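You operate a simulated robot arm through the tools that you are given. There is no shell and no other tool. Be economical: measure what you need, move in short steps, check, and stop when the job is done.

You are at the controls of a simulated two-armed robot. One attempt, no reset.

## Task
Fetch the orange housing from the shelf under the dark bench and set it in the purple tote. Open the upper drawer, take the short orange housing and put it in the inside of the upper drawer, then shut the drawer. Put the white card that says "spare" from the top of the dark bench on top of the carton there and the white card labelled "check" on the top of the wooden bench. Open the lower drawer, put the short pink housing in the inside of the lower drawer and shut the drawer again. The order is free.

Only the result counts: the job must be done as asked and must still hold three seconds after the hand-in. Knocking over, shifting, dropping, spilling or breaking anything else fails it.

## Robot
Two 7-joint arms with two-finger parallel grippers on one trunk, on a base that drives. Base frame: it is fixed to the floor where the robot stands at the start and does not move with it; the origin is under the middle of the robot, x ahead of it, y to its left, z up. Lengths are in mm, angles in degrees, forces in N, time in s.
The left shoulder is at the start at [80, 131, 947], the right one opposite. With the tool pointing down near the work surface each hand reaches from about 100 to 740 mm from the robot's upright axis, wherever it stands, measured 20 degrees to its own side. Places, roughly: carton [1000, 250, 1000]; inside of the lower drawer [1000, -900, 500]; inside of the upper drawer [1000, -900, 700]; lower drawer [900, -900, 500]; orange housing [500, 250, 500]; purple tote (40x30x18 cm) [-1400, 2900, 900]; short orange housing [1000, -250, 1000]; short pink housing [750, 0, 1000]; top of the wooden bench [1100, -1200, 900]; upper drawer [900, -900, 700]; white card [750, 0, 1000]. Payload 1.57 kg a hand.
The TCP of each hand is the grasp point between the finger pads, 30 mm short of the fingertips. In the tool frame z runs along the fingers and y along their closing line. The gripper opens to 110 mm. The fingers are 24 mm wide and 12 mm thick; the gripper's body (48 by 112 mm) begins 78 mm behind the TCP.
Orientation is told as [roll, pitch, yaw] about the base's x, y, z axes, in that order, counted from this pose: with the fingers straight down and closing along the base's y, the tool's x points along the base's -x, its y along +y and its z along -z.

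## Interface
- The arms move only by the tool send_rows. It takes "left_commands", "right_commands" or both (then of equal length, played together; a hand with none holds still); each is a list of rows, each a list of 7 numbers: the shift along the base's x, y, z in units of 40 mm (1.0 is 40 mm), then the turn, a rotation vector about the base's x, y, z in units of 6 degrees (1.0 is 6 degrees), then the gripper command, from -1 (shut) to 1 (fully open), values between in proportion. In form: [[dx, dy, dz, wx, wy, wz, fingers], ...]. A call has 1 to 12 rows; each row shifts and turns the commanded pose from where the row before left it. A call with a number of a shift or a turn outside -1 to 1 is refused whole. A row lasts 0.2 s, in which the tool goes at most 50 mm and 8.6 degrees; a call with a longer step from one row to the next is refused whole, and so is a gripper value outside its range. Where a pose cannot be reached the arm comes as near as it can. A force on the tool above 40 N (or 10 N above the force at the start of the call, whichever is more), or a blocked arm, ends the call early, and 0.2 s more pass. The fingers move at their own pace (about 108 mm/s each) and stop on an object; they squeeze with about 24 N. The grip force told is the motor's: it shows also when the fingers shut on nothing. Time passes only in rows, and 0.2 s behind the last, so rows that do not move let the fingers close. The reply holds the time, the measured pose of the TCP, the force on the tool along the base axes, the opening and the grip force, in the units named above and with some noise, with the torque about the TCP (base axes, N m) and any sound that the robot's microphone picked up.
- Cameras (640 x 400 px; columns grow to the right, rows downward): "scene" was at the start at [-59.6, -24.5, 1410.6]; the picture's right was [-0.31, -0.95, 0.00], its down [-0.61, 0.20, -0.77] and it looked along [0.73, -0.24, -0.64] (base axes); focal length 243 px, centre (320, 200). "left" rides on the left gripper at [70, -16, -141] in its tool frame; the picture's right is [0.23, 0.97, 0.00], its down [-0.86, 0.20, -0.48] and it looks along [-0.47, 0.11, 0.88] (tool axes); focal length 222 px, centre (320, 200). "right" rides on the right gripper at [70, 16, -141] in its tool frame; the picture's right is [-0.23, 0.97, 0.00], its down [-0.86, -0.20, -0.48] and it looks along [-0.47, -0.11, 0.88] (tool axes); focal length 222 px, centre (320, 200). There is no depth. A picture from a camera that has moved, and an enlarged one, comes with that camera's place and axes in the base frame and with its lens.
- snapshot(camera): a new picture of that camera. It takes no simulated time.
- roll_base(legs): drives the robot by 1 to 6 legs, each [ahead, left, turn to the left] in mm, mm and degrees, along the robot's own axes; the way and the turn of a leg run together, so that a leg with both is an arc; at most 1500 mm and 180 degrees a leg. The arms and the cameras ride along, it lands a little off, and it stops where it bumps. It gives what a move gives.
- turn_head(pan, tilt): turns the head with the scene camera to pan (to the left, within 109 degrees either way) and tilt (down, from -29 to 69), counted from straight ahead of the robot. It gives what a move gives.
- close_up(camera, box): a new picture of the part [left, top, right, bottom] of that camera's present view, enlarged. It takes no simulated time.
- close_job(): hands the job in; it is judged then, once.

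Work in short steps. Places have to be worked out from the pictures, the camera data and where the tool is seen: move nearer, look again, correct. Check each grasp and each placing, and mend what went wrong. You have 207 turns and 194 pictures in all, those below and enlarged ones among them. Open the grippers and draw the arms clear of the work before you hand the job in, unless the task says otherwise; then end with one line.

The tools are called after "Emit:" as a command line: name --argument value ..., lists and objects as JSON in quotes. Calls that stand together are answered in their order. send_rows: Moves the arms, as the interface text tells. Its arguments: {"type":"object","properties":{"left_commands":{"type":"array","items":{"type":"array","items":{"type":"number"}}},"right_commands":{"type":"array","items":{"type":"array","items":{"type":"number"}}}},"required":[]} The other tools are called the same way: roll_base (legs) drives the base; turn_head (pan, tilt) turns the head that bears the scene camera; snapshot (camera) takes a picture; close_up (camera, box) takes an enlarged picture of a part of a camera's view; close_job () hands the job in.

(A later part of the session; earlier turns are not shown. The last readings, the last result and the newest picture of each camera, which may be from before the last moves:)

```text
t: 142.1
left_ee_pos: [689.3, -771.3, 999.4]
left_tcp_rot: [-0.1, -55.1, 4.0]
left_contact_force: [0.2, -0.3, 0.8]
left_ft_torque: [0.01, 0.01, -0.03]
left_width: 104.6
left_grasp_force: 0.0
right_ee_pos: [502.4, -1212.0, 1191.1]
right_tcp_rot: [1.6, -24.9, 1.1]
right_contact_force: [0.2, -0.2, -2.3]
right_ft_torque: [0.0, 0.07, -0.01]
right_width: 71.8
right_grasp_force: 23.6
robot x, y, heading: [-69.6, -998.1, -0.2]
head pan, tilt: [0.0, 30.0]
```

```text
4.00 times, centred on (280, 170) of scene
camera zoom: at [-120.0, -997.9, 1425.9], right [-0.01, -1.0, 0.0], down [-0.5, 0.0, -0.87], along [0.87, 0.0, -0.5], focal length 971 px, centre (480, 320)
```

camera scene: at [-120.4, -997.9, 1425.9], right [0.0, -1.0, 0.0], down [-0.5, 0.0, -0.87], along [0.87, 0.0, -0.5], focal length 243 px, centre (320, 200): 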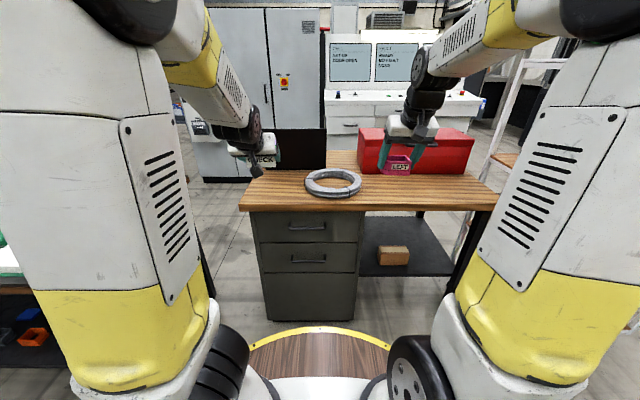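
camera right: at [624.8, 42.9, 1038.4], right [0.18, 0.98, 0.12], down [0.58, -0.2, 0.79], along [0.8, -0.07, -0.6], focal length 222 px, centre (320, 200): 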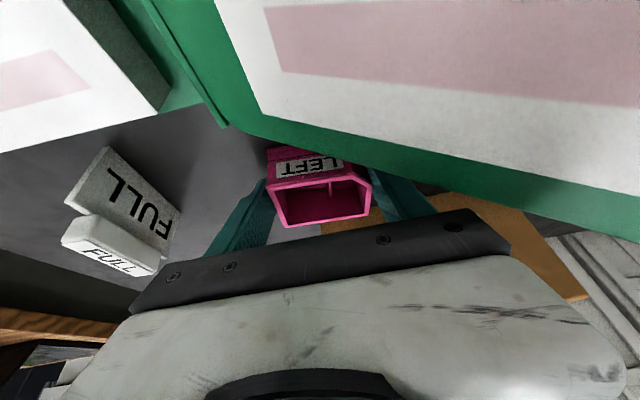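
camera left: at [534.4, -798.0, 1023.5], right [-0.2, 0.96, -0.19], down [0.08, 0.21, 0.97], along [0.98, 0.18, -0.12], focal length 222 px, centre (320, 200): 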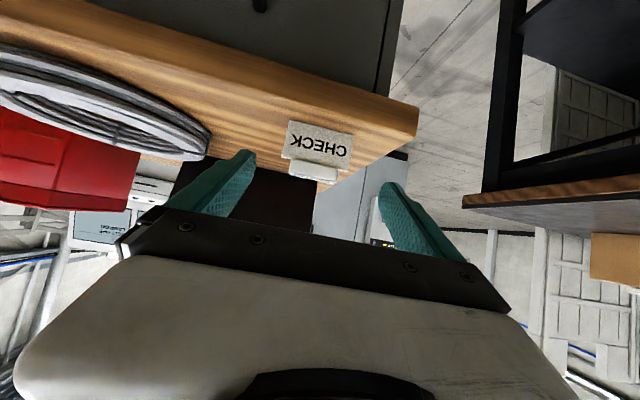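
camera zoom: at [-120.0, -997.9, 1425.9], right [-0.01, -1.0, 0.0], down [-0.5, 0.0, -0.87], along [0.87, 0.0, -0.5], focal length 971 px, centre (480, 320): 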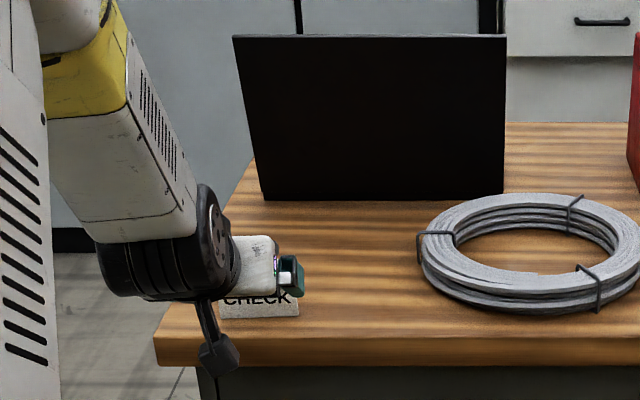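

CHECK stands upright on the wooden bench. Now I bring the left hand to a horizontal pose in front of the lower handle.

Emit:
send_rows --left_commands '[[-0.9, 0, 0, 0, 0, -0.67, 1], [-0.9, -0.2, 0, 0.966, -0.305, -0.305, 1], [-0.9, -0.3, -0.4, 0.966, -0.305, -0.305, 1], [-0.5, -0.3, -0.8, 0.966, -0.305, -0.305, 1], [0, -0.3, -0.8, 0.966, -0.305, -0.305, 1], [0, -0.3, -0.8, 0.966, -0.305, -0.305, 1], [0, -0.3, -0.8, 0.966, -0.305, -0.305, 1], [0, -0.3, -0.8, 0.966, -0.305, -0.305, 1], [0, -0.3, -0.8, 0.966, -0.305, -0.305, 1], [0, -0.3, -0.8, 0.966, -0.305, -0.305, 1], [0, -0.3, -0.8, 0.966, -0.305, -0.305, 1]]'

Emit:
send_rows --left_commands '[[0, -0.3, -0.8, 0.966, -0.305, -0.305, 1], [0, -0.3, -0.8, 0.966, -0.305, -0.305, 0.2], [0, -0.3, -0.8, 0.966, -0.305, -0.305, 0.2], [0.3, -0.3, -0.8, 0.966, -0.305, -0.305, 0.2], [0.3, -0.3, -0.6, 0.966, -0.305, -0.305, 0.2]]'

Emit:
snapshot --camera "left"

Emit:
snapshot --camera "scene"

```text
t: 144.5
left_ee_pos: [561.2, -885.0, 726.1]
left_tcp_rot: [77.6, -27.7, -77.7]
left_contact_force: [0.0, 0.8, -0.5]
left_ft_torque: [0.0, 0.04, -0.01]
left_width: 110.0
left_grasp_force: 0.1
right_ee_pos: [500.8, -1212.7, 1191.4]
right_tcp_rot: [1.6, -24.9, 1.0]
right_contact_force: [1.0, 0.8, -0.8]
right_ft_torque: [0.0, 0.04, -0.04]
right_width: 71.4
right_grasp_force: 24.3
robot x, y, heading: [-67.9, -1001.6, -0.4]
head pan, tilt: [0.0, 30.0]
```

```text
t: 145.7
left_ee_pos: [585.1, -946.6, 574.9]
left_tcp_rot: [89.9, 0.3, -90.4]
left_contact_force: [0.4, 0.2, -0.4]
left_ft_torque: [-0.01, 0.0, 0.02]
left_width: 66.2
left_grasp_force: 0.0
right_ee_pos: [500.9, -1211.6, 1192.1]
right_tcp_rot: [1.7, -24.8, 1.1]
right_contact_force: [-0.5, -0.4, -0.6]
right_ft_torque: [0.03, 0.01, 0.0]
right_width: 71.8
right_grasp_force: 24.3
robot x, y, heading: [-69.7, -997.0, -0.2]
head pan, tilt: [0.0, 30.0]
```

```text
111 pictures are left
camera left: at [444.7, -877.4, 559.5], right [0.0, 0.22, 0.97], down [-0.48, -0.85, 0.2], along [0.88, -0.47, 0.11], focal length 222 px, centre (320, 200)
```

left: 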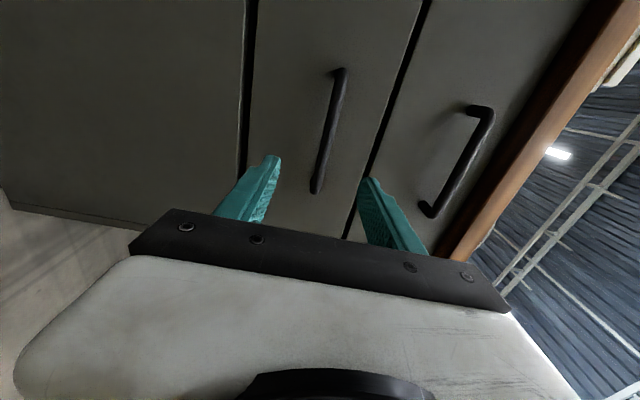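

```text
110 pictures are left
camera scene: at [-120.4, -998.0, 1425.9], right [0.0, -1.0, 0.0], down [-0.5, 0.0, -0.87], along [0.87, 0.0, -0.5], focal length 243 px, centre (320, 200)
```

scene: 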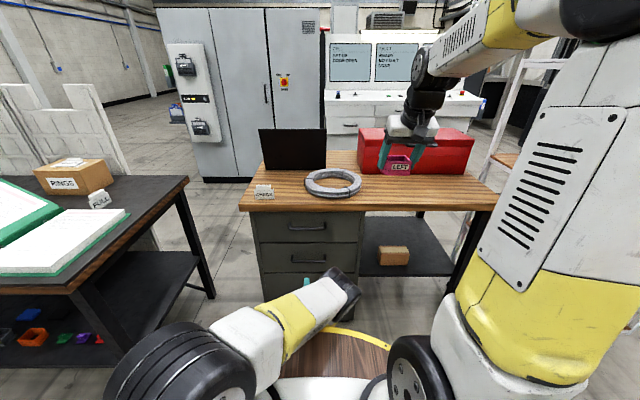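

Lower handle at z≈585. I raise 10 mm and advance.

Emit:
send_rows --left_commands '[[0.3, 0, 0.27, 0, 0, 0, 0.2], [0.9, 0, 0, 0, 0, 0, 0.2], [0.9, 0, 0, 0, 0, 0, 0.2], [0.9, 0, 0, 0, 0, 0, 0.2], [0.7, 0, 0, 0, 0, 0, 0.2]]'

Emit:
snapshot --camera "left"

```text
t: 146.9
left_ee_pos: [733.5, -947.5, 586.2]
left_tcp_rot: [89.9, 0.1, -90.2]
left_contact_force: [0.1, -0.8, -0.1]
left_ft_torque: [0.04, -0.01, 0.03]
left_width: 66.0
left_grasp_force: 0.1
right_ee_pos: [501.3, -1213.4, 1191.4]
right_tcp_rot: [1.7, -24.9, 1.2]
right_contact_force: [0.8, -0.2, -0.7]
right_ft_torque: [0.03, 0.01, 0.01]
right_width: 71.5
right_grasp_force: 24.2
robot x, y, heading: [-68.6, -997.5, -0.4]
head pan, tilt: [0.0, 30.0]
```

```text
109 pictures are left
camera left: at [592.4, -877.9, 571.0], right [0.0, 0.23, 0.97], down [-0.48, -0.85, 0.2], along [0.88, -0.47, 0.11], focal length 222 px, centre (320, 200)
```

left: 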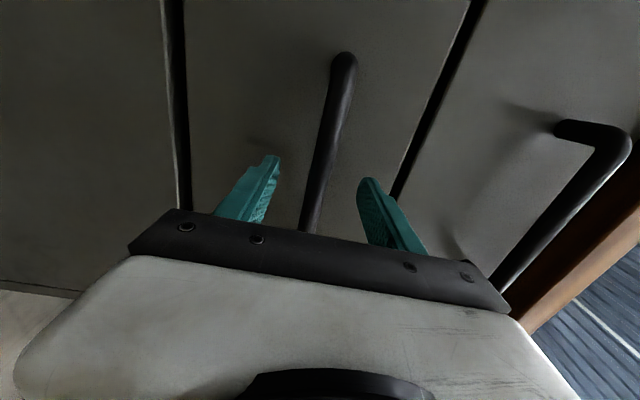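

The bar lies between the fingers; advance 18 mm and close.

Emit:
send_rows --left_commands '[[0.45, 0, 0, 0, 0, 0, 0.2], [0, 0, 0, 0, 0, 0, -1], [0, 0, 0, 0, 0, 0, -1], [0, 0, 0, 0, 0, 0, -1]]'

Emit:
roll_base --legs '[[-120, 0, 0]]'

Emit:
snapshot --camera "scene"

```text
t: 147.9
left_ee_pos: [749.8, -946.9, 584.3]
left_tcp_rot: [89.6, 0.1, -90.1]
left_contact_force: [0.1, -2.4, -14.1]
left_ft_torque: [-0.14, 0.02, -0.16]
left_width: 15.5
left_grasp_force: 31.5
right_ee_pos: [502.2, -1212.0, 1190.9]
right_tcp_rot: [1.7, -24.9, 1.0]
right_contact_force: [0.2, -1.0, -0.7]
right_ft_torque: [0.01, 0.01, -0.01]
right_width: 71.5
right_grasp_force: 24.6
robot x, y, heading: [-69.1, -1001.5, -0.1]
head pan, tilt: [0.0, 30.0]
```

```text
t: 149.2
left_ee_pos: [629.7, -946.7, 583.6]
left_tcp_rot: [89.6, 0.1, -90.2]
left_contact_force: [-1.1, -14.9, -25.8]
left_ft_torque: [-0.24, -0.17, 0.19]
left_width: 15.7
left_grasp_force: 31.7
right_ee_pos: [382.6, -1211.2, 1189.9]
right_tcp_rot: [1.7, -25.0, 1.1]
right_contact_force: [-0.5, 0.3, -0.6]
right_ft_torque: [0.02, 0.01, -0.04]
right_width: 71.6
right_grasp_force: 24.3
robot x, y, heading: [-191.1, -997.7, -0.3]
head pan, tilt: [0.0, 30.0]
```

```text
108 pictures are left
camera scene: at [-239.3, -997.8, 1425.9], right [0.0, -1.0, 0.0], down [-0.5, 0.0, -0.87], along [0.87, 0.0, -0.5], focal length 243 px, centre (320, 200)
```

scene: 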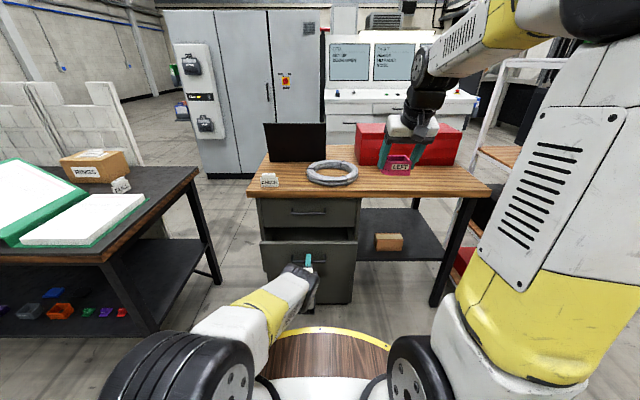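

The drawer follows. I relieve the vertical load slightly and back another 130 mm.

Emit:
send_rows --left_commands '[[0, 0, -0.06, 0, 0, 0, -1]]'

Emit:
roll_base --legs '[[-130, 0, 0]]'

Emit:
send_rows --left_commands '[[0, 0, 0, 0, 0, 0, 0], [0, 0, 0, 0, 0, 0, 0.3], [-0.6, 0, 0, 0, 0, 0, 0.3], [-0.9, 0, 0, 0, 0, 0, 0.3], [-0.5, 0.4, 0.3, 0, 0, 0, 0.3]]'

Emit:
snapshot --camera "scene"

```text
t: 149.6
left_ee_pos: [630.7, -947.1, 583.9]
left_tcp_rot: [89.8, 0.1, -90.2]
left_contact_force: [-1.7, 0.5, 5.9]
left_ft_torque: [-0.15, 0.05, -0.26]
left_width: 15.9
left_grasp_force: 31.7
right_ee_pos: [381.2, -1211.4, 1192.2]
right_tcp_rot: [1.6, -24.9, 1.2]
right_contact_force: [-0.1, 0.6, -1.0]
right_ft_torque: [-0.02, 0.0, 0.02]
right_width: 71.5
right_grasp_force: 24.2
robot x, y, heading: [-191.1, -998.4, -0.1]
head pan, tilt: [0.0, 30.0]
```

```text
t: 150.9
left_ee_pos: [499.9, -946.1, 583.9]
left_tcp_rot: [89.8, 0.1, -90.2]
left_contact_force: [1.9, 1.2, 16.6]
left_ft_torque: [-0.12, 0.09, 0.37]
left_width: 15.6
left_grasp_force: 30.7
right_ee_pos: [250.7, -1209.8, 1192.5]
right_tcp_rot: [1.6, -24.9, 1.1]
right_contact_force: [1.0, -0.4, -0.6]
right_ft_torque: [-0.01, 0.03, 0.0]
right_width: 71.6
right_grasp_force: 23.5
robot x, y, heading: [-321.9, -998.8, -0.1]
head pan, tilt: [0.0, 30.0]
```

```text
t: 152.1
left_ee_pos: [420.0, -931.0, 596.2]
left_tcp_rot: [89.8, 0.1, -90.2]
left_contact_force: [0.5, 0.2, -0.1]
left_ft_torque: [-0.01, 0.0, 0.01]
left_width: 71.5
left_grasp_force: 0.1
right_ee_pos: [251.7, -1211.9, 1191.6]
right_tcp_rot: [1.6, -24.9, 1.2]
right_contact_force: [0.4, -0.2, -1.0]
right_ft_torque: [0.0, 0.0, 0.02]
right_width: 71.5
right_grasp_force: 24.1
robot x, y, heading: [-320.8, -997.8, -0.2]
head pan, tilt: [0.0, 30.0]
```

```text
107 pictures are left
camera scene: at [-370.3, -997.0, 1425.9], right [0.0, -1.0, 0.0], down [-0.5, 0.0, -0.87], along [0.87, 0.0, -0.5], focal length 243 px, centre (320, 200)
```

scene: 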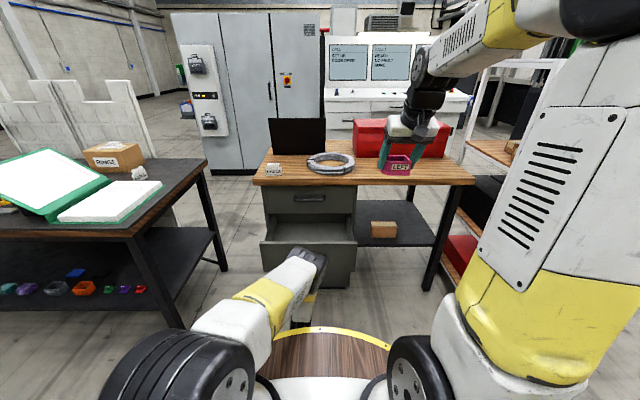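

Lower drawer is open. I fold the left arm up to its vertical pose on its own side.

Emit:
send_rows --left_commands '[[-0.2, 0.3, 0.8, -0.77, 0.77, 0.77, 1], [-0.2, 0.3, 0.9, -0.77, 0.77, 0.77, 1], [-0.2, 0.3, 0.9, -0.77, 0.77, 0.77, 1], [-0.2, 0.3, 0.9, -0.77, 0.77, 0.77, 1], [-0.2, 0.3, 0.9, -0.77, 0.77, 0.77, 1], [-0.2, 0.3, 0.9, -0.77, 0.77, 0.77, 1], [-0.2, 0.3, 0.9, -0.77, 0.77, 0.77, 1], [-0.2, 0.3, 0.9, -0.77, 0.77, 0.77, 1], [-0.2, 0.3, 0.9, -0.77, 0.77, 0.77, 1], [-0.2, 0.3, 0.9, -0.77, 0.77, 0.77, 1], [-0.2, 0.3, 0.9, -0.77, 0.77, 0.77, 1], [-0.2, 0.3, 0.9, -0.77, 0.77, 0.77, 1]]'

Emit:
send_rows --left_commands '[[0, 0.5, 0.9, -0.77, 0.77, 0.77, 1], [0, 0.5, 0.9, -0.77, 0.77, 0.77, 1], [0, 0.5, 0.9, -0.77, 0.77, 0.77, 1], [0, 0.5, 0.9, 0, 0, 0, 1], [0, 0.5, 0.8, 0, 0, 0, 1]]'

Emit:
roll_base --legs '[[240, 0, 0]]'

Emit:
turn_head --pan 0 --tilt 45

Emit:
snapshot --camera "scene"

```text
t: 154.7
left_ee_pos: [325.0, -787.7, 1023.7]
left_tcp_rot: [15.4, -12.0, -15.7]
left_contact_force: [-0.9, -0.3, 0.4]
left_ft_torque: [0.03, -0.01, 0.02]
left_width: 110.2
left_grasp_force: 0.0
right_ee_pos: [251.8, -1211.4, 1191.8]
right_tcp_rot: [1.7, -24.9, 1.1]
right_contact_force: [0.2, -0.3, -0.8]
right_ft_torque: [0.02, 0.0, -0.01]
right_width: 71.4
right_grasp_force: 23.6
robot x, y, heading: [-319.6, -996.3, -0.3]
head pan, tilt: [0.0, 30.0]
```

```text
t: 155.9
left_ee_pos: [323.1, -687.1, 1200.1]
left_tcp_rot: [-0.3, 0.0, 0.0]
left_contact_force: [1.1, -0.1, 0.7]
left_ft_torque: [0.01, 0.0, -0.05]
left_width: 110.1
left_grasp_force: 0.0
right_ee_pos: [251.3, -1210.8, 1191.8]
right_tcp_rot: [1.6, -25.0, 1.1]
right_contact_force: [0.3, -1.4, -1.4]
right_ft_torque: [0.02, 0.03, 0.02]
right_width: 71.3
right_grasp_force: 24.2
robot x, y, heading: [-318.9, -998.2, -0.2]
head pan, tilt: [0.0, 30.0]
```

```text
t: 157.6
left_ee_pos: [564.1, -688.6, 1200.0]
left_tcp_rot: [-0.2, -0.2, 0.0]
left_contact_force: [-0.8, 0.8, 0.3]
left_ft_torque: [-0.03, -0.01, 0.01]
left_width: 109.9
left_grasp_force: 0.0
right_ee_pos: [491.1, -1211.0, 1191.9]
right_tcp_rot: [1.6, -24.9, 1.2]
right_contact_force: [0.3, -0.5, -1.1]
right_ft_torque: [0.01, 0.02, 0.01]
right_width: 71.7
right_grasp_force: 23.3
robot x, y, heading: [-80.2, -1003.3, -0.3]
head pan, tilt: [0.0, 30.0]
```

```text
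t: 158.4
left_ee_pos: [561.8, -688.0, 1201.2]
left_tcp_rot: [-0.2, -0.2, 0.0]
left_contact_force: [0.1, -1.2, 0.0]
left_ft_torque: [-0.02, 0.01, -0.04]
left_width: 110.1
left_grasp_force: 0.1
right_ee_pos: [491.2, -1212.3, 1191.1]
right_tcp_rot: [1.6, -24.9, 1.2]
right_contact_force: [0.5, 0.5, 0.7]
right_ft_torque: [0.01, 0.01, 0.02]
right_width: 71.5
right_grasp_force: 24.2
robot x, y, heading: [-79.3, -1000.9, -0.3]
head pan, tilt: [0.0, 45.0]
```

```text
106 pictures are left
camera scene: at [-139.7, -997.9, 1403.4], right [0.0, -1.0, 0.0], down [-0.71, 0.0, -0.71], along [0.71, 0.0, -0.71], focal length 243 px, centre (320, 200)
```

scene: 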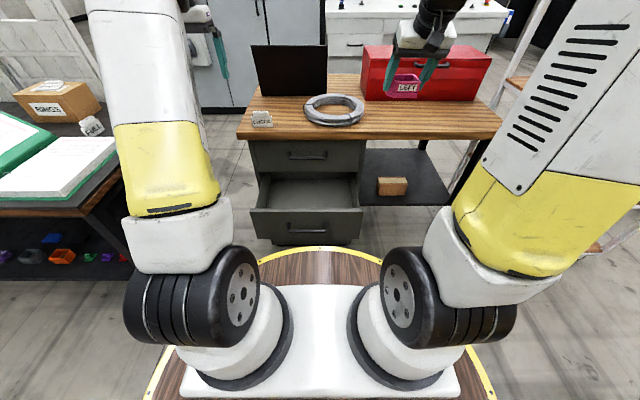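

I move 50 mm closer and carry pink over the open lower drawer (floor ≈487, panel top ≈665 expected).

Emit:
roll_base --legs '[[50, 0, 0]]'

Emit:
send_rows --right_commands '[[0.34, 0.79, -0.6, 0, 0, 0, -1], [0.34, 0.79, -0.6, 0, 0, 0, -1], [0.34, 0.79, -0.6, 0, 0, 0, -1], [0.34, 0.79, -0.6, 0, 0, 0, -1], [0.34, 0.79, -0.6, 0, 0, 0, -1], [0.34, 0.79, -0.6, 0, 0, 0, -1], [0.34, 0.79, -0.6, 0, 0, 0, -1], [0.34, 0.79, -0.6, 0, 0, 0, -1], [0, 0, -0.9, 0, 0, 0, -1], [0, 0, -0.9, 0, 0, 0, -1]]'

Emit:
snapshot --camera "right"

Emit:
snapshot --camera "scene"

```text
t: 159.3
left_ee_pos: [613.5, -688.8, 1199.0]
left_tcp_rot: [-0.2, -0.2, 0.0]
left_contact_force: [-0.8, 0.1, 0.2]
left_ft_torque: [-0.02, 0.0, 0.0]
left_width: 110.0
left_grasp_force: 0.1
right_ee_pos: [540.8, -1212.1, 1190.5]
right_tcp_rot: [1.7, -24.9, 1.1]
right_contact_force: [0.1, -0.8, -0.2]
right_ft_torque: [-0.01, 0.03, 0.03]
right_width: 71.7
right_grasp_force: 24.0
robot x, y, heading: [-31.4, -1000.7, -0.0]
head pan, tilt: [0.0, 45.0]
```

```text
t: 161.5
left_ee_pos: [613.5, -687.9, 1199.7]
left_tcp_rot: [-0.3, -0.2, 0.0]
left_contact_force: [-0.8, -0.5, 0.2]
left_ft_torque: [0.04, 0.0, 0.02]
left_width: 109.9
left_grasp_force: 0.1
right_ee_pos: [650.5, -958.7, 927.1]
right_tcp_rot: [1.7, -25.0, 1.1]
right_contact_force: [0.6, 0.4, -0.6]
right_ft_torque: [0.0, -0.05, -0.01]
right_width: 71.6
right_grasp_force: 24.3
robot x, y, heading: [-28.4, -999.9, -0.4]
head pan, tilt: [0.0, 45.0]
```

```text
105 pictures are left
camera right: at [527.5, -948.4, 1026.6], right [0.17, 0.98, 0.12], down [0.58, -0.2, 0.79], along [0.8, -0.07, -0.6], focal length 222 px, centre (320, 200)
```

right: 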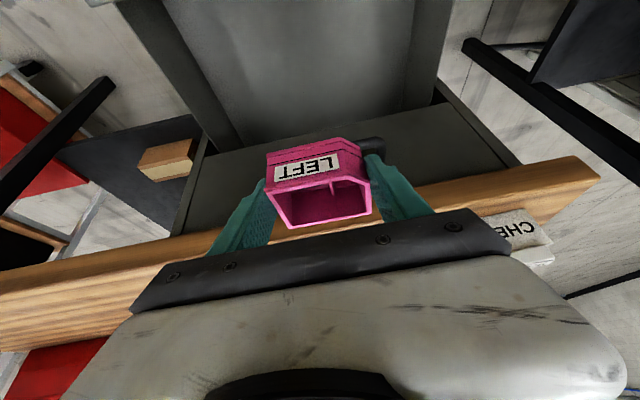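

```text
104 pictures are left
camera scene: at [-89.8, -998.1, 1403.3], right [0.0, -1.0, 0.0], down [-0.71, 0.0, -0.71], along [0.71, 0.0, -0.71], focal length 243 px, centre (320, 200)
```

scene: 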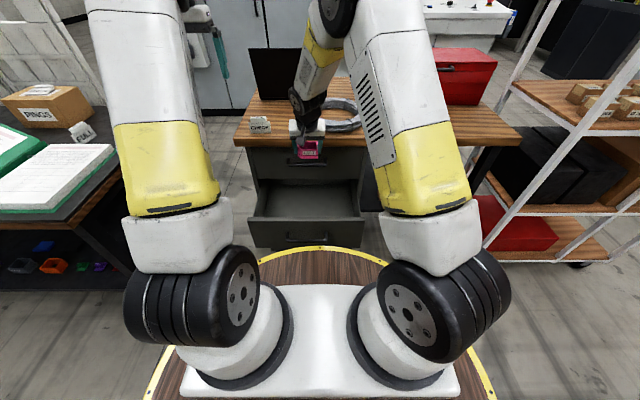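

Descend in the clear column at x≈650 to just above the panel height, then ease forward and look.

Emit:
send_rows --right_commands '[[0, 0, -0.9, 0, 0, 0, -1], [0, 0, -0.9, 0, 0, 0, -1], [0, 0, -0.9, 0, 0, 0, -1], [0, 0, -0.9, 0, 0, 0, -1], [0, 0, -0.9, 0, 0, 0, -1], [0.1, 0, -0.9, 0, 0, 0, -1], [0.7, 0, -0.5, 0, 0, 0, -1], [0.7, 0, -0.3, 0, 0, 0, -1]]'

Emit:
snapshot --camera "right"

Emit:
close_up --camera "scene" --box '[200, 80, 440, 250]'

```text
t: 163.3
left_ee_pos: [614.7, -687.6, 1199.0]
left_tcp_rot: [-0.2, -0.2, 0.0]
left_contact_force: [-0.6, -0.8, 0.1]
left_ft_torque: [-0.03, -0.02, 0.03]
left_width: 109.9
left_grasp_force: 0.1
right_ee_pos: [710.4, -959.3, 677.9]
right_tcp_rot: [1.6, -24.9, 1.2]
right_contact_force: [0.1, -0.4, 0.1]
right_ft_torque: [0.02, -0.01, 0.0]
right_width: 71.7
right_grasp_force: 24.0
robot x, y, heading: [-31.3, -998.5, -0.3]
head pan, tilt: [0.0, 45.0]
```

```text
103 pictures are left
camera right: at [586.9, -948.7, 778.3], right [0.17, 0.98, 0.12], down [0.58, -0.2, 0.79], along [0.8, -0.07, -0.6], focal length 222 px, centre (320, 200)
```

right: 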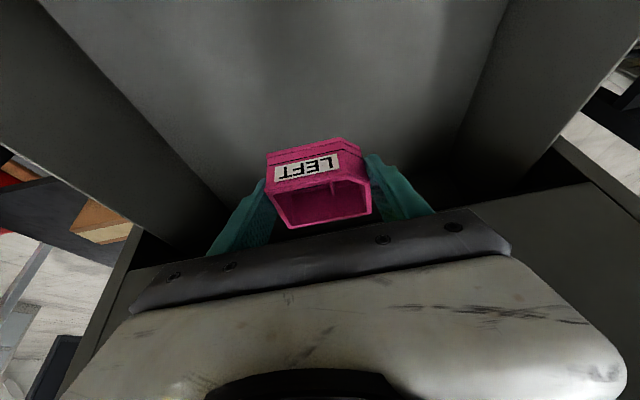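

```text
2.35 times, centred on (320, 165) of scene
camera zoom: at [-89.8, -997.9, 1403.3], right [0.0, -1.0, 0.0], down [-0.71, 0.0, -0.71], along [0.71, 0.0, -0.71], focal length 571 px, centre (320, 282)
```

zoom: 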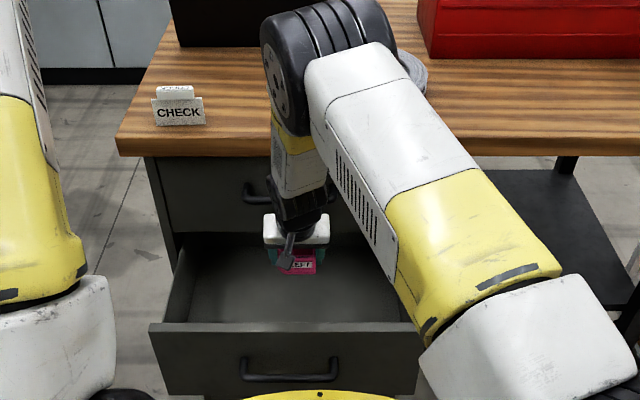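

Inside bounds. I lower steadily with force checks.

Emit:
send_rows --right_commands '[[0, 0, -0.7, 0, 0, 0, -1], [0, 0, -0.7, 0, 0, 0, -1], [0, 0, -0.7, 0, 0, 0, -1], [0, 0, -0.6, 0, 0, 0, -1], [0, 0, -0.4, 0, 0, 0, -1]]'

Emit:
snapshot --camera "right"

```text
t: 164.5
left_ee_pos: [614.3, -687.2, 1198.5]
left_tcp_rot: [-0.2, -0.2, 0.0]
left_contact_force: [-0.1, 0.1, 0.1]
left_ft_torque: [0.0, -0.02, 0.05]
left_width: 110.1
left_grasp_force: 0.0
right_ee_pos: [711.3, -958.4, 554.5]
right_tcp_rot: [1.6, -25.0, 1.0]
right_contact_force: [2.7, -0.2, -2.2]
right_ft_torque: [-0.02, 0.0, -0.03]
right_width: 71.5
right_grasp_force: 24.2
robot x, y, heading: [-32.2, -1001.0, -0.3]
head pan, tilt: [0.0, 45.0]
```

```text
101 pictures are left
camera right: at [587.0, -948.5, 654.3], right [0.17, 0.98, 0.12], down [0.58, -0.2, 0.79], along [0.8, -0.07, -0.6], focal length 222 px, centre (320, 200)
```

right: 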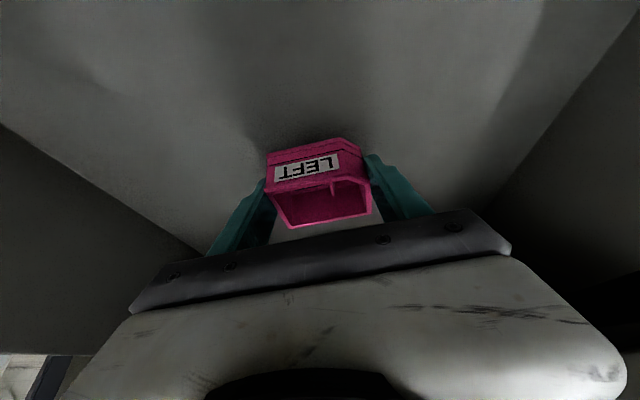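

Emit:
send_rows --right_commands '[[0, 0, -0.3, 0, 0, 0, -1], [0, 0, -0.25, 0, 0, 0, -1], [0, 0, -0.1, 0, 0, 0, -1]]'

```text
t: 165.3
left_ee_pos: [613.6, -688.6, 1200.1]
left_tcp_rot: [-0.3, -0.3, 0.0]
left_contact_force: [1.5, -0.2, -1.0]
left_ft_torque: [0.01, 0.0, 0.0]
left_width: 110.1
left_grasp_force: 0.0
right_ee_pos: [709.2, -958.6, 528.7]
right_tcp_rot: [1.5, -25.0, 1.2]
right_contact_force: [0.1, 0.7, -0.1]
right_ft_torque: [0.0, 0.01, 0.01]
right_width: 71.5
right_grasp_force: 23.7
robot x, y, heading: [-30.1, -1002.1, -0.3]
head pan, tilt: [0.0, 45.0]
```

No contact yet at 528.7; two more 3 mm steps.

Emit:
send_rows --right_commands '[[0, 0, -0.08, 0, 0, 0, -1], [0, 0, -0.08, 0, 0, 0, -1]]'

```text
t: 165.9
left_ee_pos: [613.1, -685.8, 1200.6]
left_tcp_rot: [-0.3, -0.2, 0.0]
left_contact_force: [-0.1, 0.8, 0.1]
left_ft_torque: [0.03, -0.03, 0.02]
left_width: 110.1
left_grasp_force: 0.0
right_ee_pos: [712.3, -958.6, 525.3]
right_tcp_rot: [1.8, -25.1, 1.2]
right_contact_force: [0.8, 0.7, 14.6]
right_ft_torque: [-0.6, 0.18, 0.01]
right_width: 71.5
right_grasp_force: 24.4
robot x, y, heading: [-29.2, -1003.8, -0.2]
head pan, tilt: [0.0, 45.0]
```

Pink touches the floor. Release, lift, then withdraw back and up.

Emit:
send_rows --right_commands '[[0, 0, 0.05, 0, 0, 0, 0.7], [0, 0, 0, 0, 0, 0, 0.9], [0, 0, 0.5, 0, 0, 0, 0.9], [0, 0, 0.8, 0, 0, 0, 0.9], [0, 0, 0.8, 0, 0, 0, 0.9], [-0.3, 0, 0.8, 0, 0, 0, 0.9], [-0.6, 0, 0.8, 0, 0, 0, 0.9], [-0.6, 0, 0.8, 0, 0, 0, 0.9]]'

Emit:
snapshot --camera "right"

```text
t: 167.7
left_ee_pos: [613.7, -688.0, 1200.4]
left_tcp_rot: [-0.2, -0.2, 0.1]
left_contact_force: [0.9, 0.7, -0.1]
left_ft_torque: [-0.03, -0.01, 0.01]
left_width: 109.9
left_grasp_force: 0.1
right_ee_pos: [649.9, -959.7, 704.9]
right_tcp_rot: [1.6, -24.9, 1.1]
right_contact_force: [0.2, 0.1, 0.4]
right_ft_torque: [0.0, -0.01, 0.02]
right_width: 104.5
right_grasp_force: 0.2
robot x, y, heading: [-31.5, -1000.3, -0.3]
head pan, tilt: [0.0, 45.0]
```

```text
100 pictures are left
camera right: at [525.5, -949.5, 804.5], right [0.17, 0.98, 0.12], down [0.58, -0.2, 0.79], along [0.79, -0.07, -0.6], focal length 222 px, centre (320, 200)
```

right: 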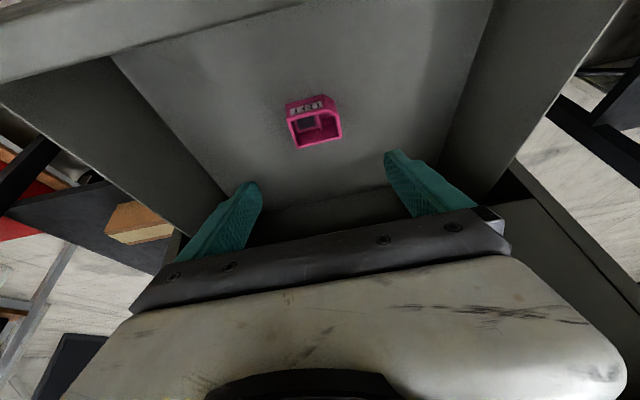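

Pink lies flat in the lower drawer. I raise the hand, back the base 140 mm, and tilt the closed hand to push.

Emit:
send_rows --right_commands '[[0, 0, 0.8, 0, 0, 0, 0], [0, 0, 0.8, 0, 0, 0, -1], [-0.5, 0, 0.5, 0, 0, 0, -1]]'

Emit:
roll_base --legs '[[-140, 0, 0]]'

Emit:
send_rows --right_commands '[[-0.3, 0, 0, 0, -1, 0, -1], [-0.3, 0, 0, 0, -1, 0, -1], [-0.3, 0, 0, 0, -1, 0, -1], [0, 0, 0, 0, -1, 0, -1], [0, 0, 0, 0, -1, 0, -1]]'

Emit:
snapshot --camera "right"

Emit:
snapshot --camera "scene"

```text
t: 168.5
left_ee_pos: [613.1, -688.8, 1200.4]
left_tcp_rot: [-0.1, -0.2, 0.0]
left_contact_force: [1.0, -0.1, -0.4]
left_ft_torque: [-0.02, 0.01, 0.04]
left_width: 110.1
left_grasp_force: 0.1
right_ee_pos: [630.2, -960.7, 791.2]
right_tcp_rot: [1.6, -24.9, 1.2]
right_contact_force: [0.4, 0.2, 0.6]
right_ft_torque: [-0.01, 0.0, -0.01]
right_width: 0.1
right_grasp_force: 20.8
robot x, y, heading: [-27.5, -1001.5, -0.2]
head pan, tilt: [0.0, 45.0]
```

```text
t: 169.8
left_ee_pos: [473.2, -687.6, 1199.4]
left_tcp_rot: [-0.3, -0.2, 0.1]
left_contact_force: [-0.2, 0.5, -0.1]
left_ft_torque: [-0.01, 0.01, 0.0]
left_width: 109.9
left_grasp_force: 0.1
right_ee_pos: [490.0, -958.4, 789.7]
right_tcp_rot: [1.6, -24.8, 1.3]
right_contact_force: [0.4, 0.7, 1.2]
right_ft_torque: [0.0, 0.02, 0.01]
right_width: 0.1
right_grasp_force: 21.1
robot x, y, heading: [-169.5, -1000.7, -0.2]
head pan, tilt: [0.0, 45.0]
```

```text
t: 171.0
left_ee_pos: [474.0, -687.2, 1200.1]
left_tcp_rot: [-0.2, -0.3, 0.0]
left_contact_force: [-0.1, -0.3, -0.1]
left_ft_torque: [0.04, -0.01, -0.02]
left_width: 110.0
left_grasp_force: 0.1
right_ee_pos: [453.2, -959.4, 789.2]
right_tcp_rot: [0.6, -54.9, 1.8]
right_contact_force: [0.2, 0.2, 0.7]
right_ft_torque: [0.02, 0.0, 0.0]
right_width: 0.2
right_grasp_force: 21.5
robot x, y, heading: [-172.9, -997.6, -0.1]
head pan, tilt: [0.0, 45.0]
```

```text
99 pictures are left
camera right: at [297.1, -949.5, 813.5], right [0.09, 0.98, 0.19], down [0.11, -0.2, 0.97], along [0.99, -0.07, -0.12], focal length 222 px, centre (320, 200)
```

right: 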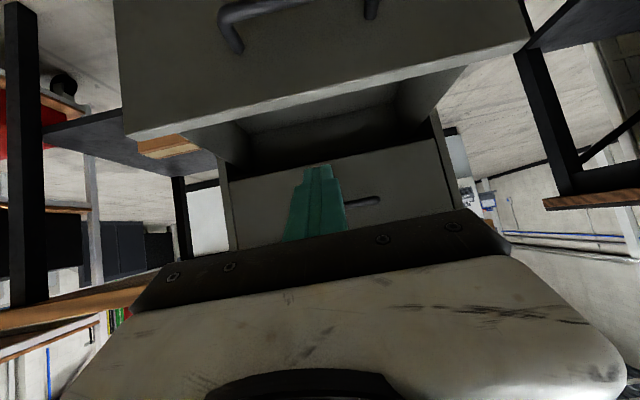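

```text
98 pictures are left
camera scene: at [-229.4, -997.5, 1403.3], right [0.0, -1.0, 0.0], down [-0.71, 0.0, -0.71], along [0.71, 0.0, -0.71], focal length 243 px, centre (320, 200)
```

scene: 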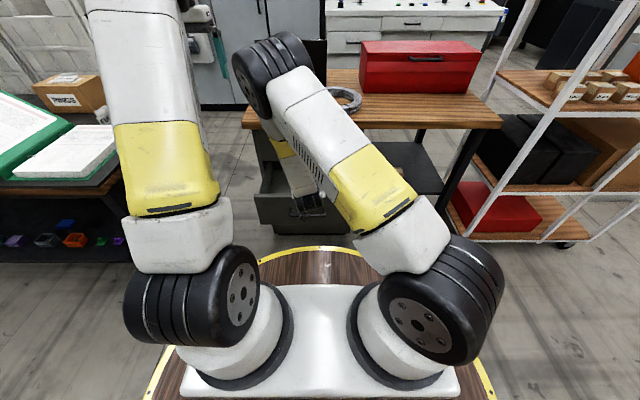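

Lower in front of the panel to just above the bar height.

Emit:
send_rows --right_commands '[[0, 0, -0.8, 0, 0, 0, -1], [0, 0, -0.8, 0, 0, 0, -1], [0, 0, -0.8, 0, 0, 0, -1], [0, 0, -0.8, 0, 0, 0, -1], [0, 0, -0.8, 0, 0, 0, -1], [0.4, 0, 0, 0, 0, 0, -1]]'

Emit:
snapshot --camera "right"

```text
t: 172.4
left_ee_pos: [473.5, -687.7, 1200.5]
left_tcp_rot: [-0.1, -0.1, 0.0]
left_contact_force: [0.1, 0.5, 0.3]
left_ft_torque: [0.0, 0.01, 0.03]
left_width: 109.9
left_grasp_force: 0.1
right_ee_pos: [470.9, -959.1, 629.2]
right_tcp_rot: [0.8, -54.9, 1.9]
right_contact_force: [0.9, 0.7, -0.8]
right_ft_torque: [-0.02, 0.03, -0.02]
right_width: 0.1
right_grasp_force: 22.0
robot x, y, heading: [-165.4, -998.1, -0.2]
head pan, tilt: [0.0, 45.0]
```

```text
97 pictures are left
camera right: at [313.5, -949.1, 653.9], right [0.09, 0.98, 0.19], down [0.11, -0.2, 0.97], along [0.99, -0.07, -0.12], focal length 222 px, centre (320, 200)
```

right: 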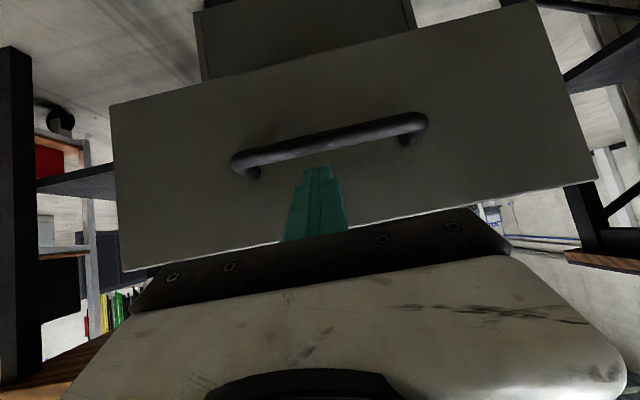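

Push the lower drawer in.

Emit:
send_rows --right_commands '[[0.6, 0, 0, 0, 0, 0, -1], [0.7, 0, 0, 0, 0, 0, -1], [0.7, 0, 0, 0, 0, 0, -1], [0.7, 0, 0, 0, 0, 0, -1], [0.7, 0, 0, 0, 0, 0, -1], [0.7, 0, 0, 0, 0, 0, -1], [0.7, 0, 0, 0, 0, 0, -1], [0.7, 0, 0, 0, 0, 0, -1], [0.6, 0, 0, 0, 0, 0, -1]]'

Emit:
send_rows --right_commands '[[0.4, 0, 0, 0, 0, 0, -1], [0.3, 0, 0, 0, 0, 0, -1], [0.2, 0, 0, 0, 0, 0, -1], [0.2, 0, 0, 0, 0, 0, -1]]'

Emit:
snapshot --camera "right"

```text
t: 174.4
left_ee_pos: [475.2, -687.5, 1199.3]
left_tcp_rot: [-0.2, -0.2, 0.1]
left_contact_force: [-0.3, 0.2, 0.1]
left_ft_torque: [0.02, 0.01, 0.01]
left_width: 110.0
left_grasp_force: 0.1
right_ee_pos: [715.2, -959.5, 630.3]
right_tcp_rot: [0.5, -55.0, 1.7]
right_contact_force: [-0.8, -0.9, 0.6]
right_ft_torque: [0.04, -0.01, 0.02]
right_width: 0.0
right_grasp_force: 21.2
robot x, y, heading: [-170.9, -998.6, -0.0]
head pan, tilt: [0.0, 45.0]
```

```text
t: 175.4
left_ee_pos: [473.7, -689.2, 1199.6]
left_tcp_rot: [-0.3, -0.2, -0.1]
left_contact_force: [-0.1, -0.2, 0.8]
left_ft_torque: [0.0, 0.0, -0.02]
left_width: 109.8
left_grasp_force: 0.1
right_ee_pos: [746.6, -959.6, 629.9]
right_tcp_rot: [0.7, -55.0, 1.6]
right_contact_force: [0.1, -0.3, -0.4]
right_ft_torque: [0.0, 0.01, 0.02]
right_width: 0.0
right_grasp_force: 20.8
right hand out of reach, approached as far as the arm can: row 2, 3, 4
robot x, y, heading: [-172.0, -998.5, -0.3]
head pan, tilt: [0.0, 45.0]
```

```text
96 pictures are left
camera right: at [590.5, -948.9, 653.5], right [0.09, 0.98, 0.19], down [0.11, -0.2, 0.97], along [0.99, -0.07, -0.12], focal length 222 px, centre (320, 200)
```

right: 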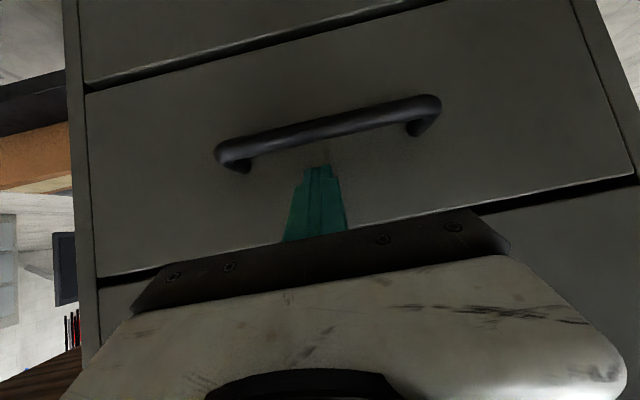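

About 10 mm remain. I pull the hand back a little, move the base 25 mm closer, then finish with the arm (force-limited).

Emit:
send_rows --right_commands '[[-0.9, 0, 0, 0, 0, 0, -1], [-0.6, 0, 0, 0, 0, 0, -1]]'

Emit:
roll_base --legs '[[25, 0, 0]]'

Emit:
send_rows --right_commands '[[0.3, 0, 0, 0, 0, 0, -1], [0.2, 0, 0, 0, 0, 0, -1], [0.2, 0, 0, 0, 0, 0, -1], [0.2, 0, 0, 0, 0, 0, -1], [0.15, 0, 0, 0, 0, 0, -1], [0.15, 0, 0, 0, 0, 0, -1], [0.15, 0, 0, 0, 0, 0, -1], [0.15, 0, 0, 0, 0, 0, -1]]'

Emit:
snapshot --camera "right"

```text
t: 176.0
left_ee_pos: [475.1, -686.8, 1199.9]
left_tcp_rot: [-0.1, -0.2, 0.0]
left_contact_force: [-0.2, -0.5, 0.2]
left_ft_torque: [-0.01, -0.03, 0.0]
left_width: 110.0
left_grasp_force: 0.1
right_ee_pos: [748.2, -977.9, 639.4]
right_tcp_rot: [-0.2, -56.1, 0.7]
right_contact_force: [0.2, 0.3, 0.4]
right_ft_torque: [0.02, -0.02, -0.01]
right_width: 0.0
right_grasp_force: 21.2
right hand out of reach, approached as far as the arm can: row 1, 2
robot x, y, heading: [-169.7, -1000.1, -0.2]
head pan, tilt: [0.0, 45.0]
```

```text
t: 176.8
left_ee_pos: [482.6, -688.0, 1198.5]
left_tcp_rot: [-0.2, -0.1, 0.1]
left_contact_force: [-0.2, 0.8, -0.9]
left_ft_torque: [0.01, -0.01, -0.01]
left_width: 110.1
left_grasp_force: 0.0
right_ee_pos: [755.0, -976.4, 635.5]
right_tcp_rot: [-0.1, -55.5, 0.7]
right_contact_force: [-15.5, -1.6, 7.5]
right_ft_torque: [-0.02, -0.11, -0.06]
right_width: 0.0
right_grasp_force: 20.9
robot x, y, heading: [-158.5, -999.5, -0.5]
head pan, tilt: [0.0, 45.0]
stopped in leg 1: the force on the tool passed its limit at 149 N (the readings are from after the stop); the commanded pose is now the measured one
```

```text
t: 177.1
left_ee_pos: [482.9, -688.0, 1198.4]
left_tcp_rot: [-0.2, 0.0, 0.0]
left_contact_force: [0.6, 0.5, -1.1]
left_ft_torque: [-0.03, 0.01, 0.01]
left_width: 110.0
left_grasp_force: 0.0
right_ee_pos: [754.7, -976.9, 633.6]
right_tcp_rot: [-0.1, -55.2, 0.8]
right_contact_force: [-15.8, -0.9, 5.0]
right_ft_torque: [-0.07, -0.04, -0.02]
right_width: 0.2
right_grasp_force: 21.1
right hand out of reach, approached as far as the arm can: row 1
robot x, y, heading: [-155.1, -996.6, -0.2]
head pan, tilt: [0.0, 45.0]
stopped in row 1 (right hand): the force on the tool passed its limit at 70 N (the readings are from after the stop); the commanded pose is now the measured one
```

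```text
95 pictures are left
camera right: at [598.9, -962.0, 657.6], right [0.12, 0.98, 0.19], down [0.1, -0.2, 0.98], along [0.99, -0.1, -0.12], focal length 222 px, centre (320, 200)
```

right: 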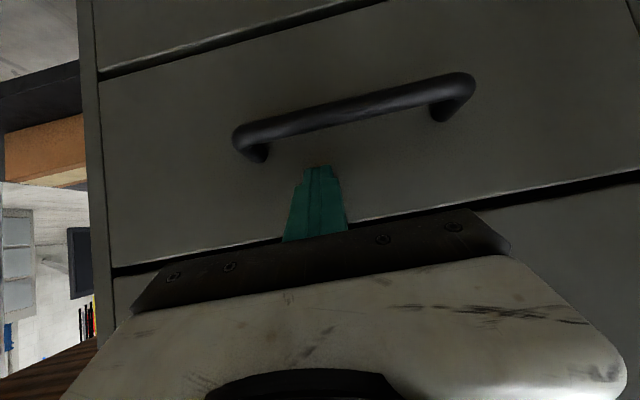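

Both drawers are shut (same stop position). I back away and fold the right arm up, then check the cabinet.

Emit:
roll_base --legs '[[-150, 0, 0]]'

Emit:
send_rows --right_commands '[[-0.3, -0.3, 0.9, 0, 0, 0, 0], [-0.3, -0.3, 0.9, 0, 0, 0, 1], [-0.3, -0.3, 0.9, 0, 0.8, 0, 1], [-0.3, -0.3, 0.9, 0, 0.8, 0, 1], [-0.4, -0.3, 0.9, 0, 0.8, 0, 1], [-0.4, -0.3, 0.9, 0, 0.8, 0, 1], [-0.4, -0.3, 0.9, 0, 0.8, 0, 1], [-0.4, -0.3, 0.9, 0, 0.8, 0, 1], [-0.4, -0.3, 0.9, 0, 0.8, 0, 1], [-0.4, -0.3, 0.9, 0, 0.8, 0, 1], [-0.4, -0.3, 0.9, 0, 0.8, 0, 1], [-0.4, -0.3, 0.9, 0, 0.8, 0, 1]]'

Emit:
send_rows --right_commands '[[-0.2, -0.3, 0.9, 0, 0.8, 0, 1], [-0.2, -0.3, 0.9, 0, 0.6, 0, 1], [-0.2, 0, 0.9, 0, 0, 0, 1]]'

Emit:
snapshot --camera "scene"

```text
t: 178.5
left_ee_pos: [333.9, -686.7, 1198.8]
left_tcp_rot: [-0.3, 0.0, 0.0]
left_contact_force: [-0.4, 0.1, -0.1]
left_ft_torque: [0.01, 0.02, 0.01]
left_width: 110.0
left_grasp_force: 0.1
right_ee_pos: [605.8, -975.3, 633.8]
right_tcp_rot: [-0.1, -55.2, 0.8]
right_contact_force: [0.7, -0.2, -0.8]
right_ft_torque: [0.01, 0.02, -0.04]
right_width: 0.0
right_grasp_force: 21.7
robot x, y, heading: [-314.2, -1000.9, -0.3]
head pan, tilt: [0.0, 45.0]
```

```text
t: 181.1
left_ee_pos: [333.9, -686.6, 1198.5]
left_tcp_rot: [-0.2, 0.0, 0.0]
left_contact_force: [-0.2, 0.0, -1.1]
left_ft_torque: [-0.02, 0.02, 0.02]
left_width: 110.3
left_grasp_force: 0.1
right_ee_pos: [429.5, -1119.0, 1065.8]
right_tcp_rot: [0.5, -7.0, 0.5]
right_contact_force: [0.9, 0.4, -0.1]
right_ft_torque: [-0.01, 0.0, 0.02]
right_width: 110.1
right_grasp_force: 0.1
robot x, y, heading: [-306.4, -1000.5, -0.2]
head pan, tilt: [0.0, 45.0]
```

```text
t: 181.9
left_ee_pos: [333.1, -686.4, 1196.8]
left_tcp_rot: [-0.1, 0.0, 0.0]
left_contact_force: [-0.6, 0.7, 0.0]
left_ft_torque: [0.0, 0.04, -0.05]
left_width: 110.1
left_grasp_force: 0.0
right_ee_pos: [405.8, -1144.4, 1173.7]
right_tcp_rot: [0.7, 1.4, 0.4]
right_contact_force: [0.0, 0.7, -0.3]
right_ft_torque: [-0.04, 0.05, -0.01]
right_width: 110.1
right_grasp_force: 0.0
robot x, y, heading: [-310.9, -1000.2, -0.3]
head pan, tilt: [0.0, 45.0]
```

```text
94 pictures are left
camera scene: at [-369.7, -997.0, 1403.3], right [0.0, -1.0, 0.0], down [-0.71, 0.0, -0.71], along [0.71, 0.0, -0.71], focal length 243 px, centre (320, 200)
```

scene: 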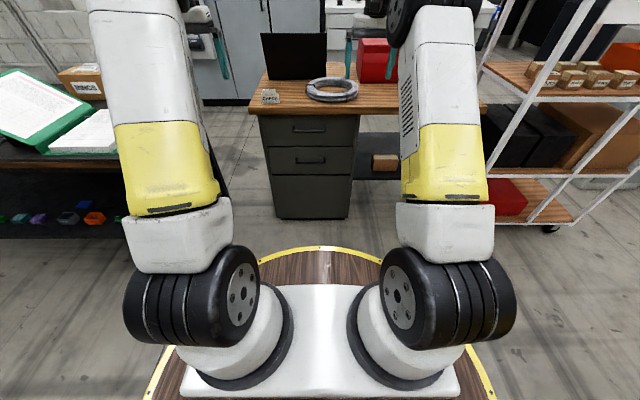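

Both drawers are flush. SPARE lies legibly on the carton's top, so I leave it. Now the shelf: I drive to about (-260,100) facing the bench to view the orange housing.

Emit:
roll_base --legs '[[0, 1100, 0]]'

Emit:
turn_head --pan 0 --tilt 50

Emit:
snapshot --camera "scene"

```text
t: 187.5
left_ee_pos: [344.8, 405.0, 1198.6]
left_tcp_rot: [-0.2, -0.1, -0.5]
left_contact_force: [-0.5, -0.1, 0.5]
left_ft_torque: [0.01, 0.02, -0.02]
left_width: 110.0
left_grasp_force: 0.0
right_ee_pos: [411.8, -54.5, 1173.3]
right_tcp_rot: [0.6, 1.2, 0.1]
right_contact_force: [-0.5, -0.3, 0.3]
right_ft_torque: [-0.02, 0.05, -0.04]
right_width: 110.0
right_grasp_force: 0.1
robot x, y, heading: [-302.8, 97.6, -0.7]
head pan, tilt: [0.0, 45.0]
```

```text
t: 188.2
left_ee_pos: [345.4, 404.1, 1198.8]
left_tcp_rot: [-0.2, 0.0, -0.4]
left_contact_force: [-0.2, -0.2, -0.1]
left_ft_torque: [0.02, -0.04, 0.01]
left_width: 109.9
left_grasp_force: 0.1
right_ee_pos: [412.3, -53.9, 1174.0]
right_tcp_rot: [0.6, 1.1, 0.0]
right_contact_force: [0.7, 0.8, 0.0]
right_ft_torque: [0.04, -0.02, 0.02]
right_width: 110.1
right_grasp_force: 0.1
robot x, y, heading: [-304.1, 97.0, -0.7]
head pan, tilt: [0.0, 50.0]
```

```text
93 pictures are left
camera scene: at [-365.8, 99.7, 1396.4], right [-0.01, -1.0, 0.0], down [-0.77, 0.01, -0.64], along [0.64, -0.01, -0.77], focal length 243 px, centre (320, 200)
```

scene: 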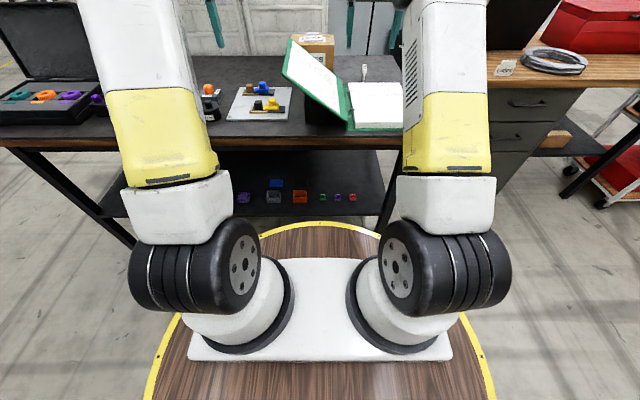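

Emit:
close_up --camera "scene" --box '[220, 140, 380, 240]'

```text
4.00 times, centred on (300, 190) of scene
camera zoom: at [-365.8, 99.7, 1396.4], right [-0.01, -1.0, 0.0], down [-0.77, 0.01, -0.64], along [0.64, -0.01, -0.77], focal length 971 px, centre (400, 240)
```

zoom: 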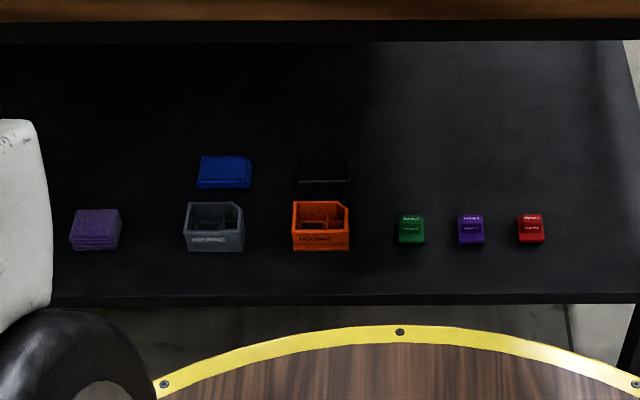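

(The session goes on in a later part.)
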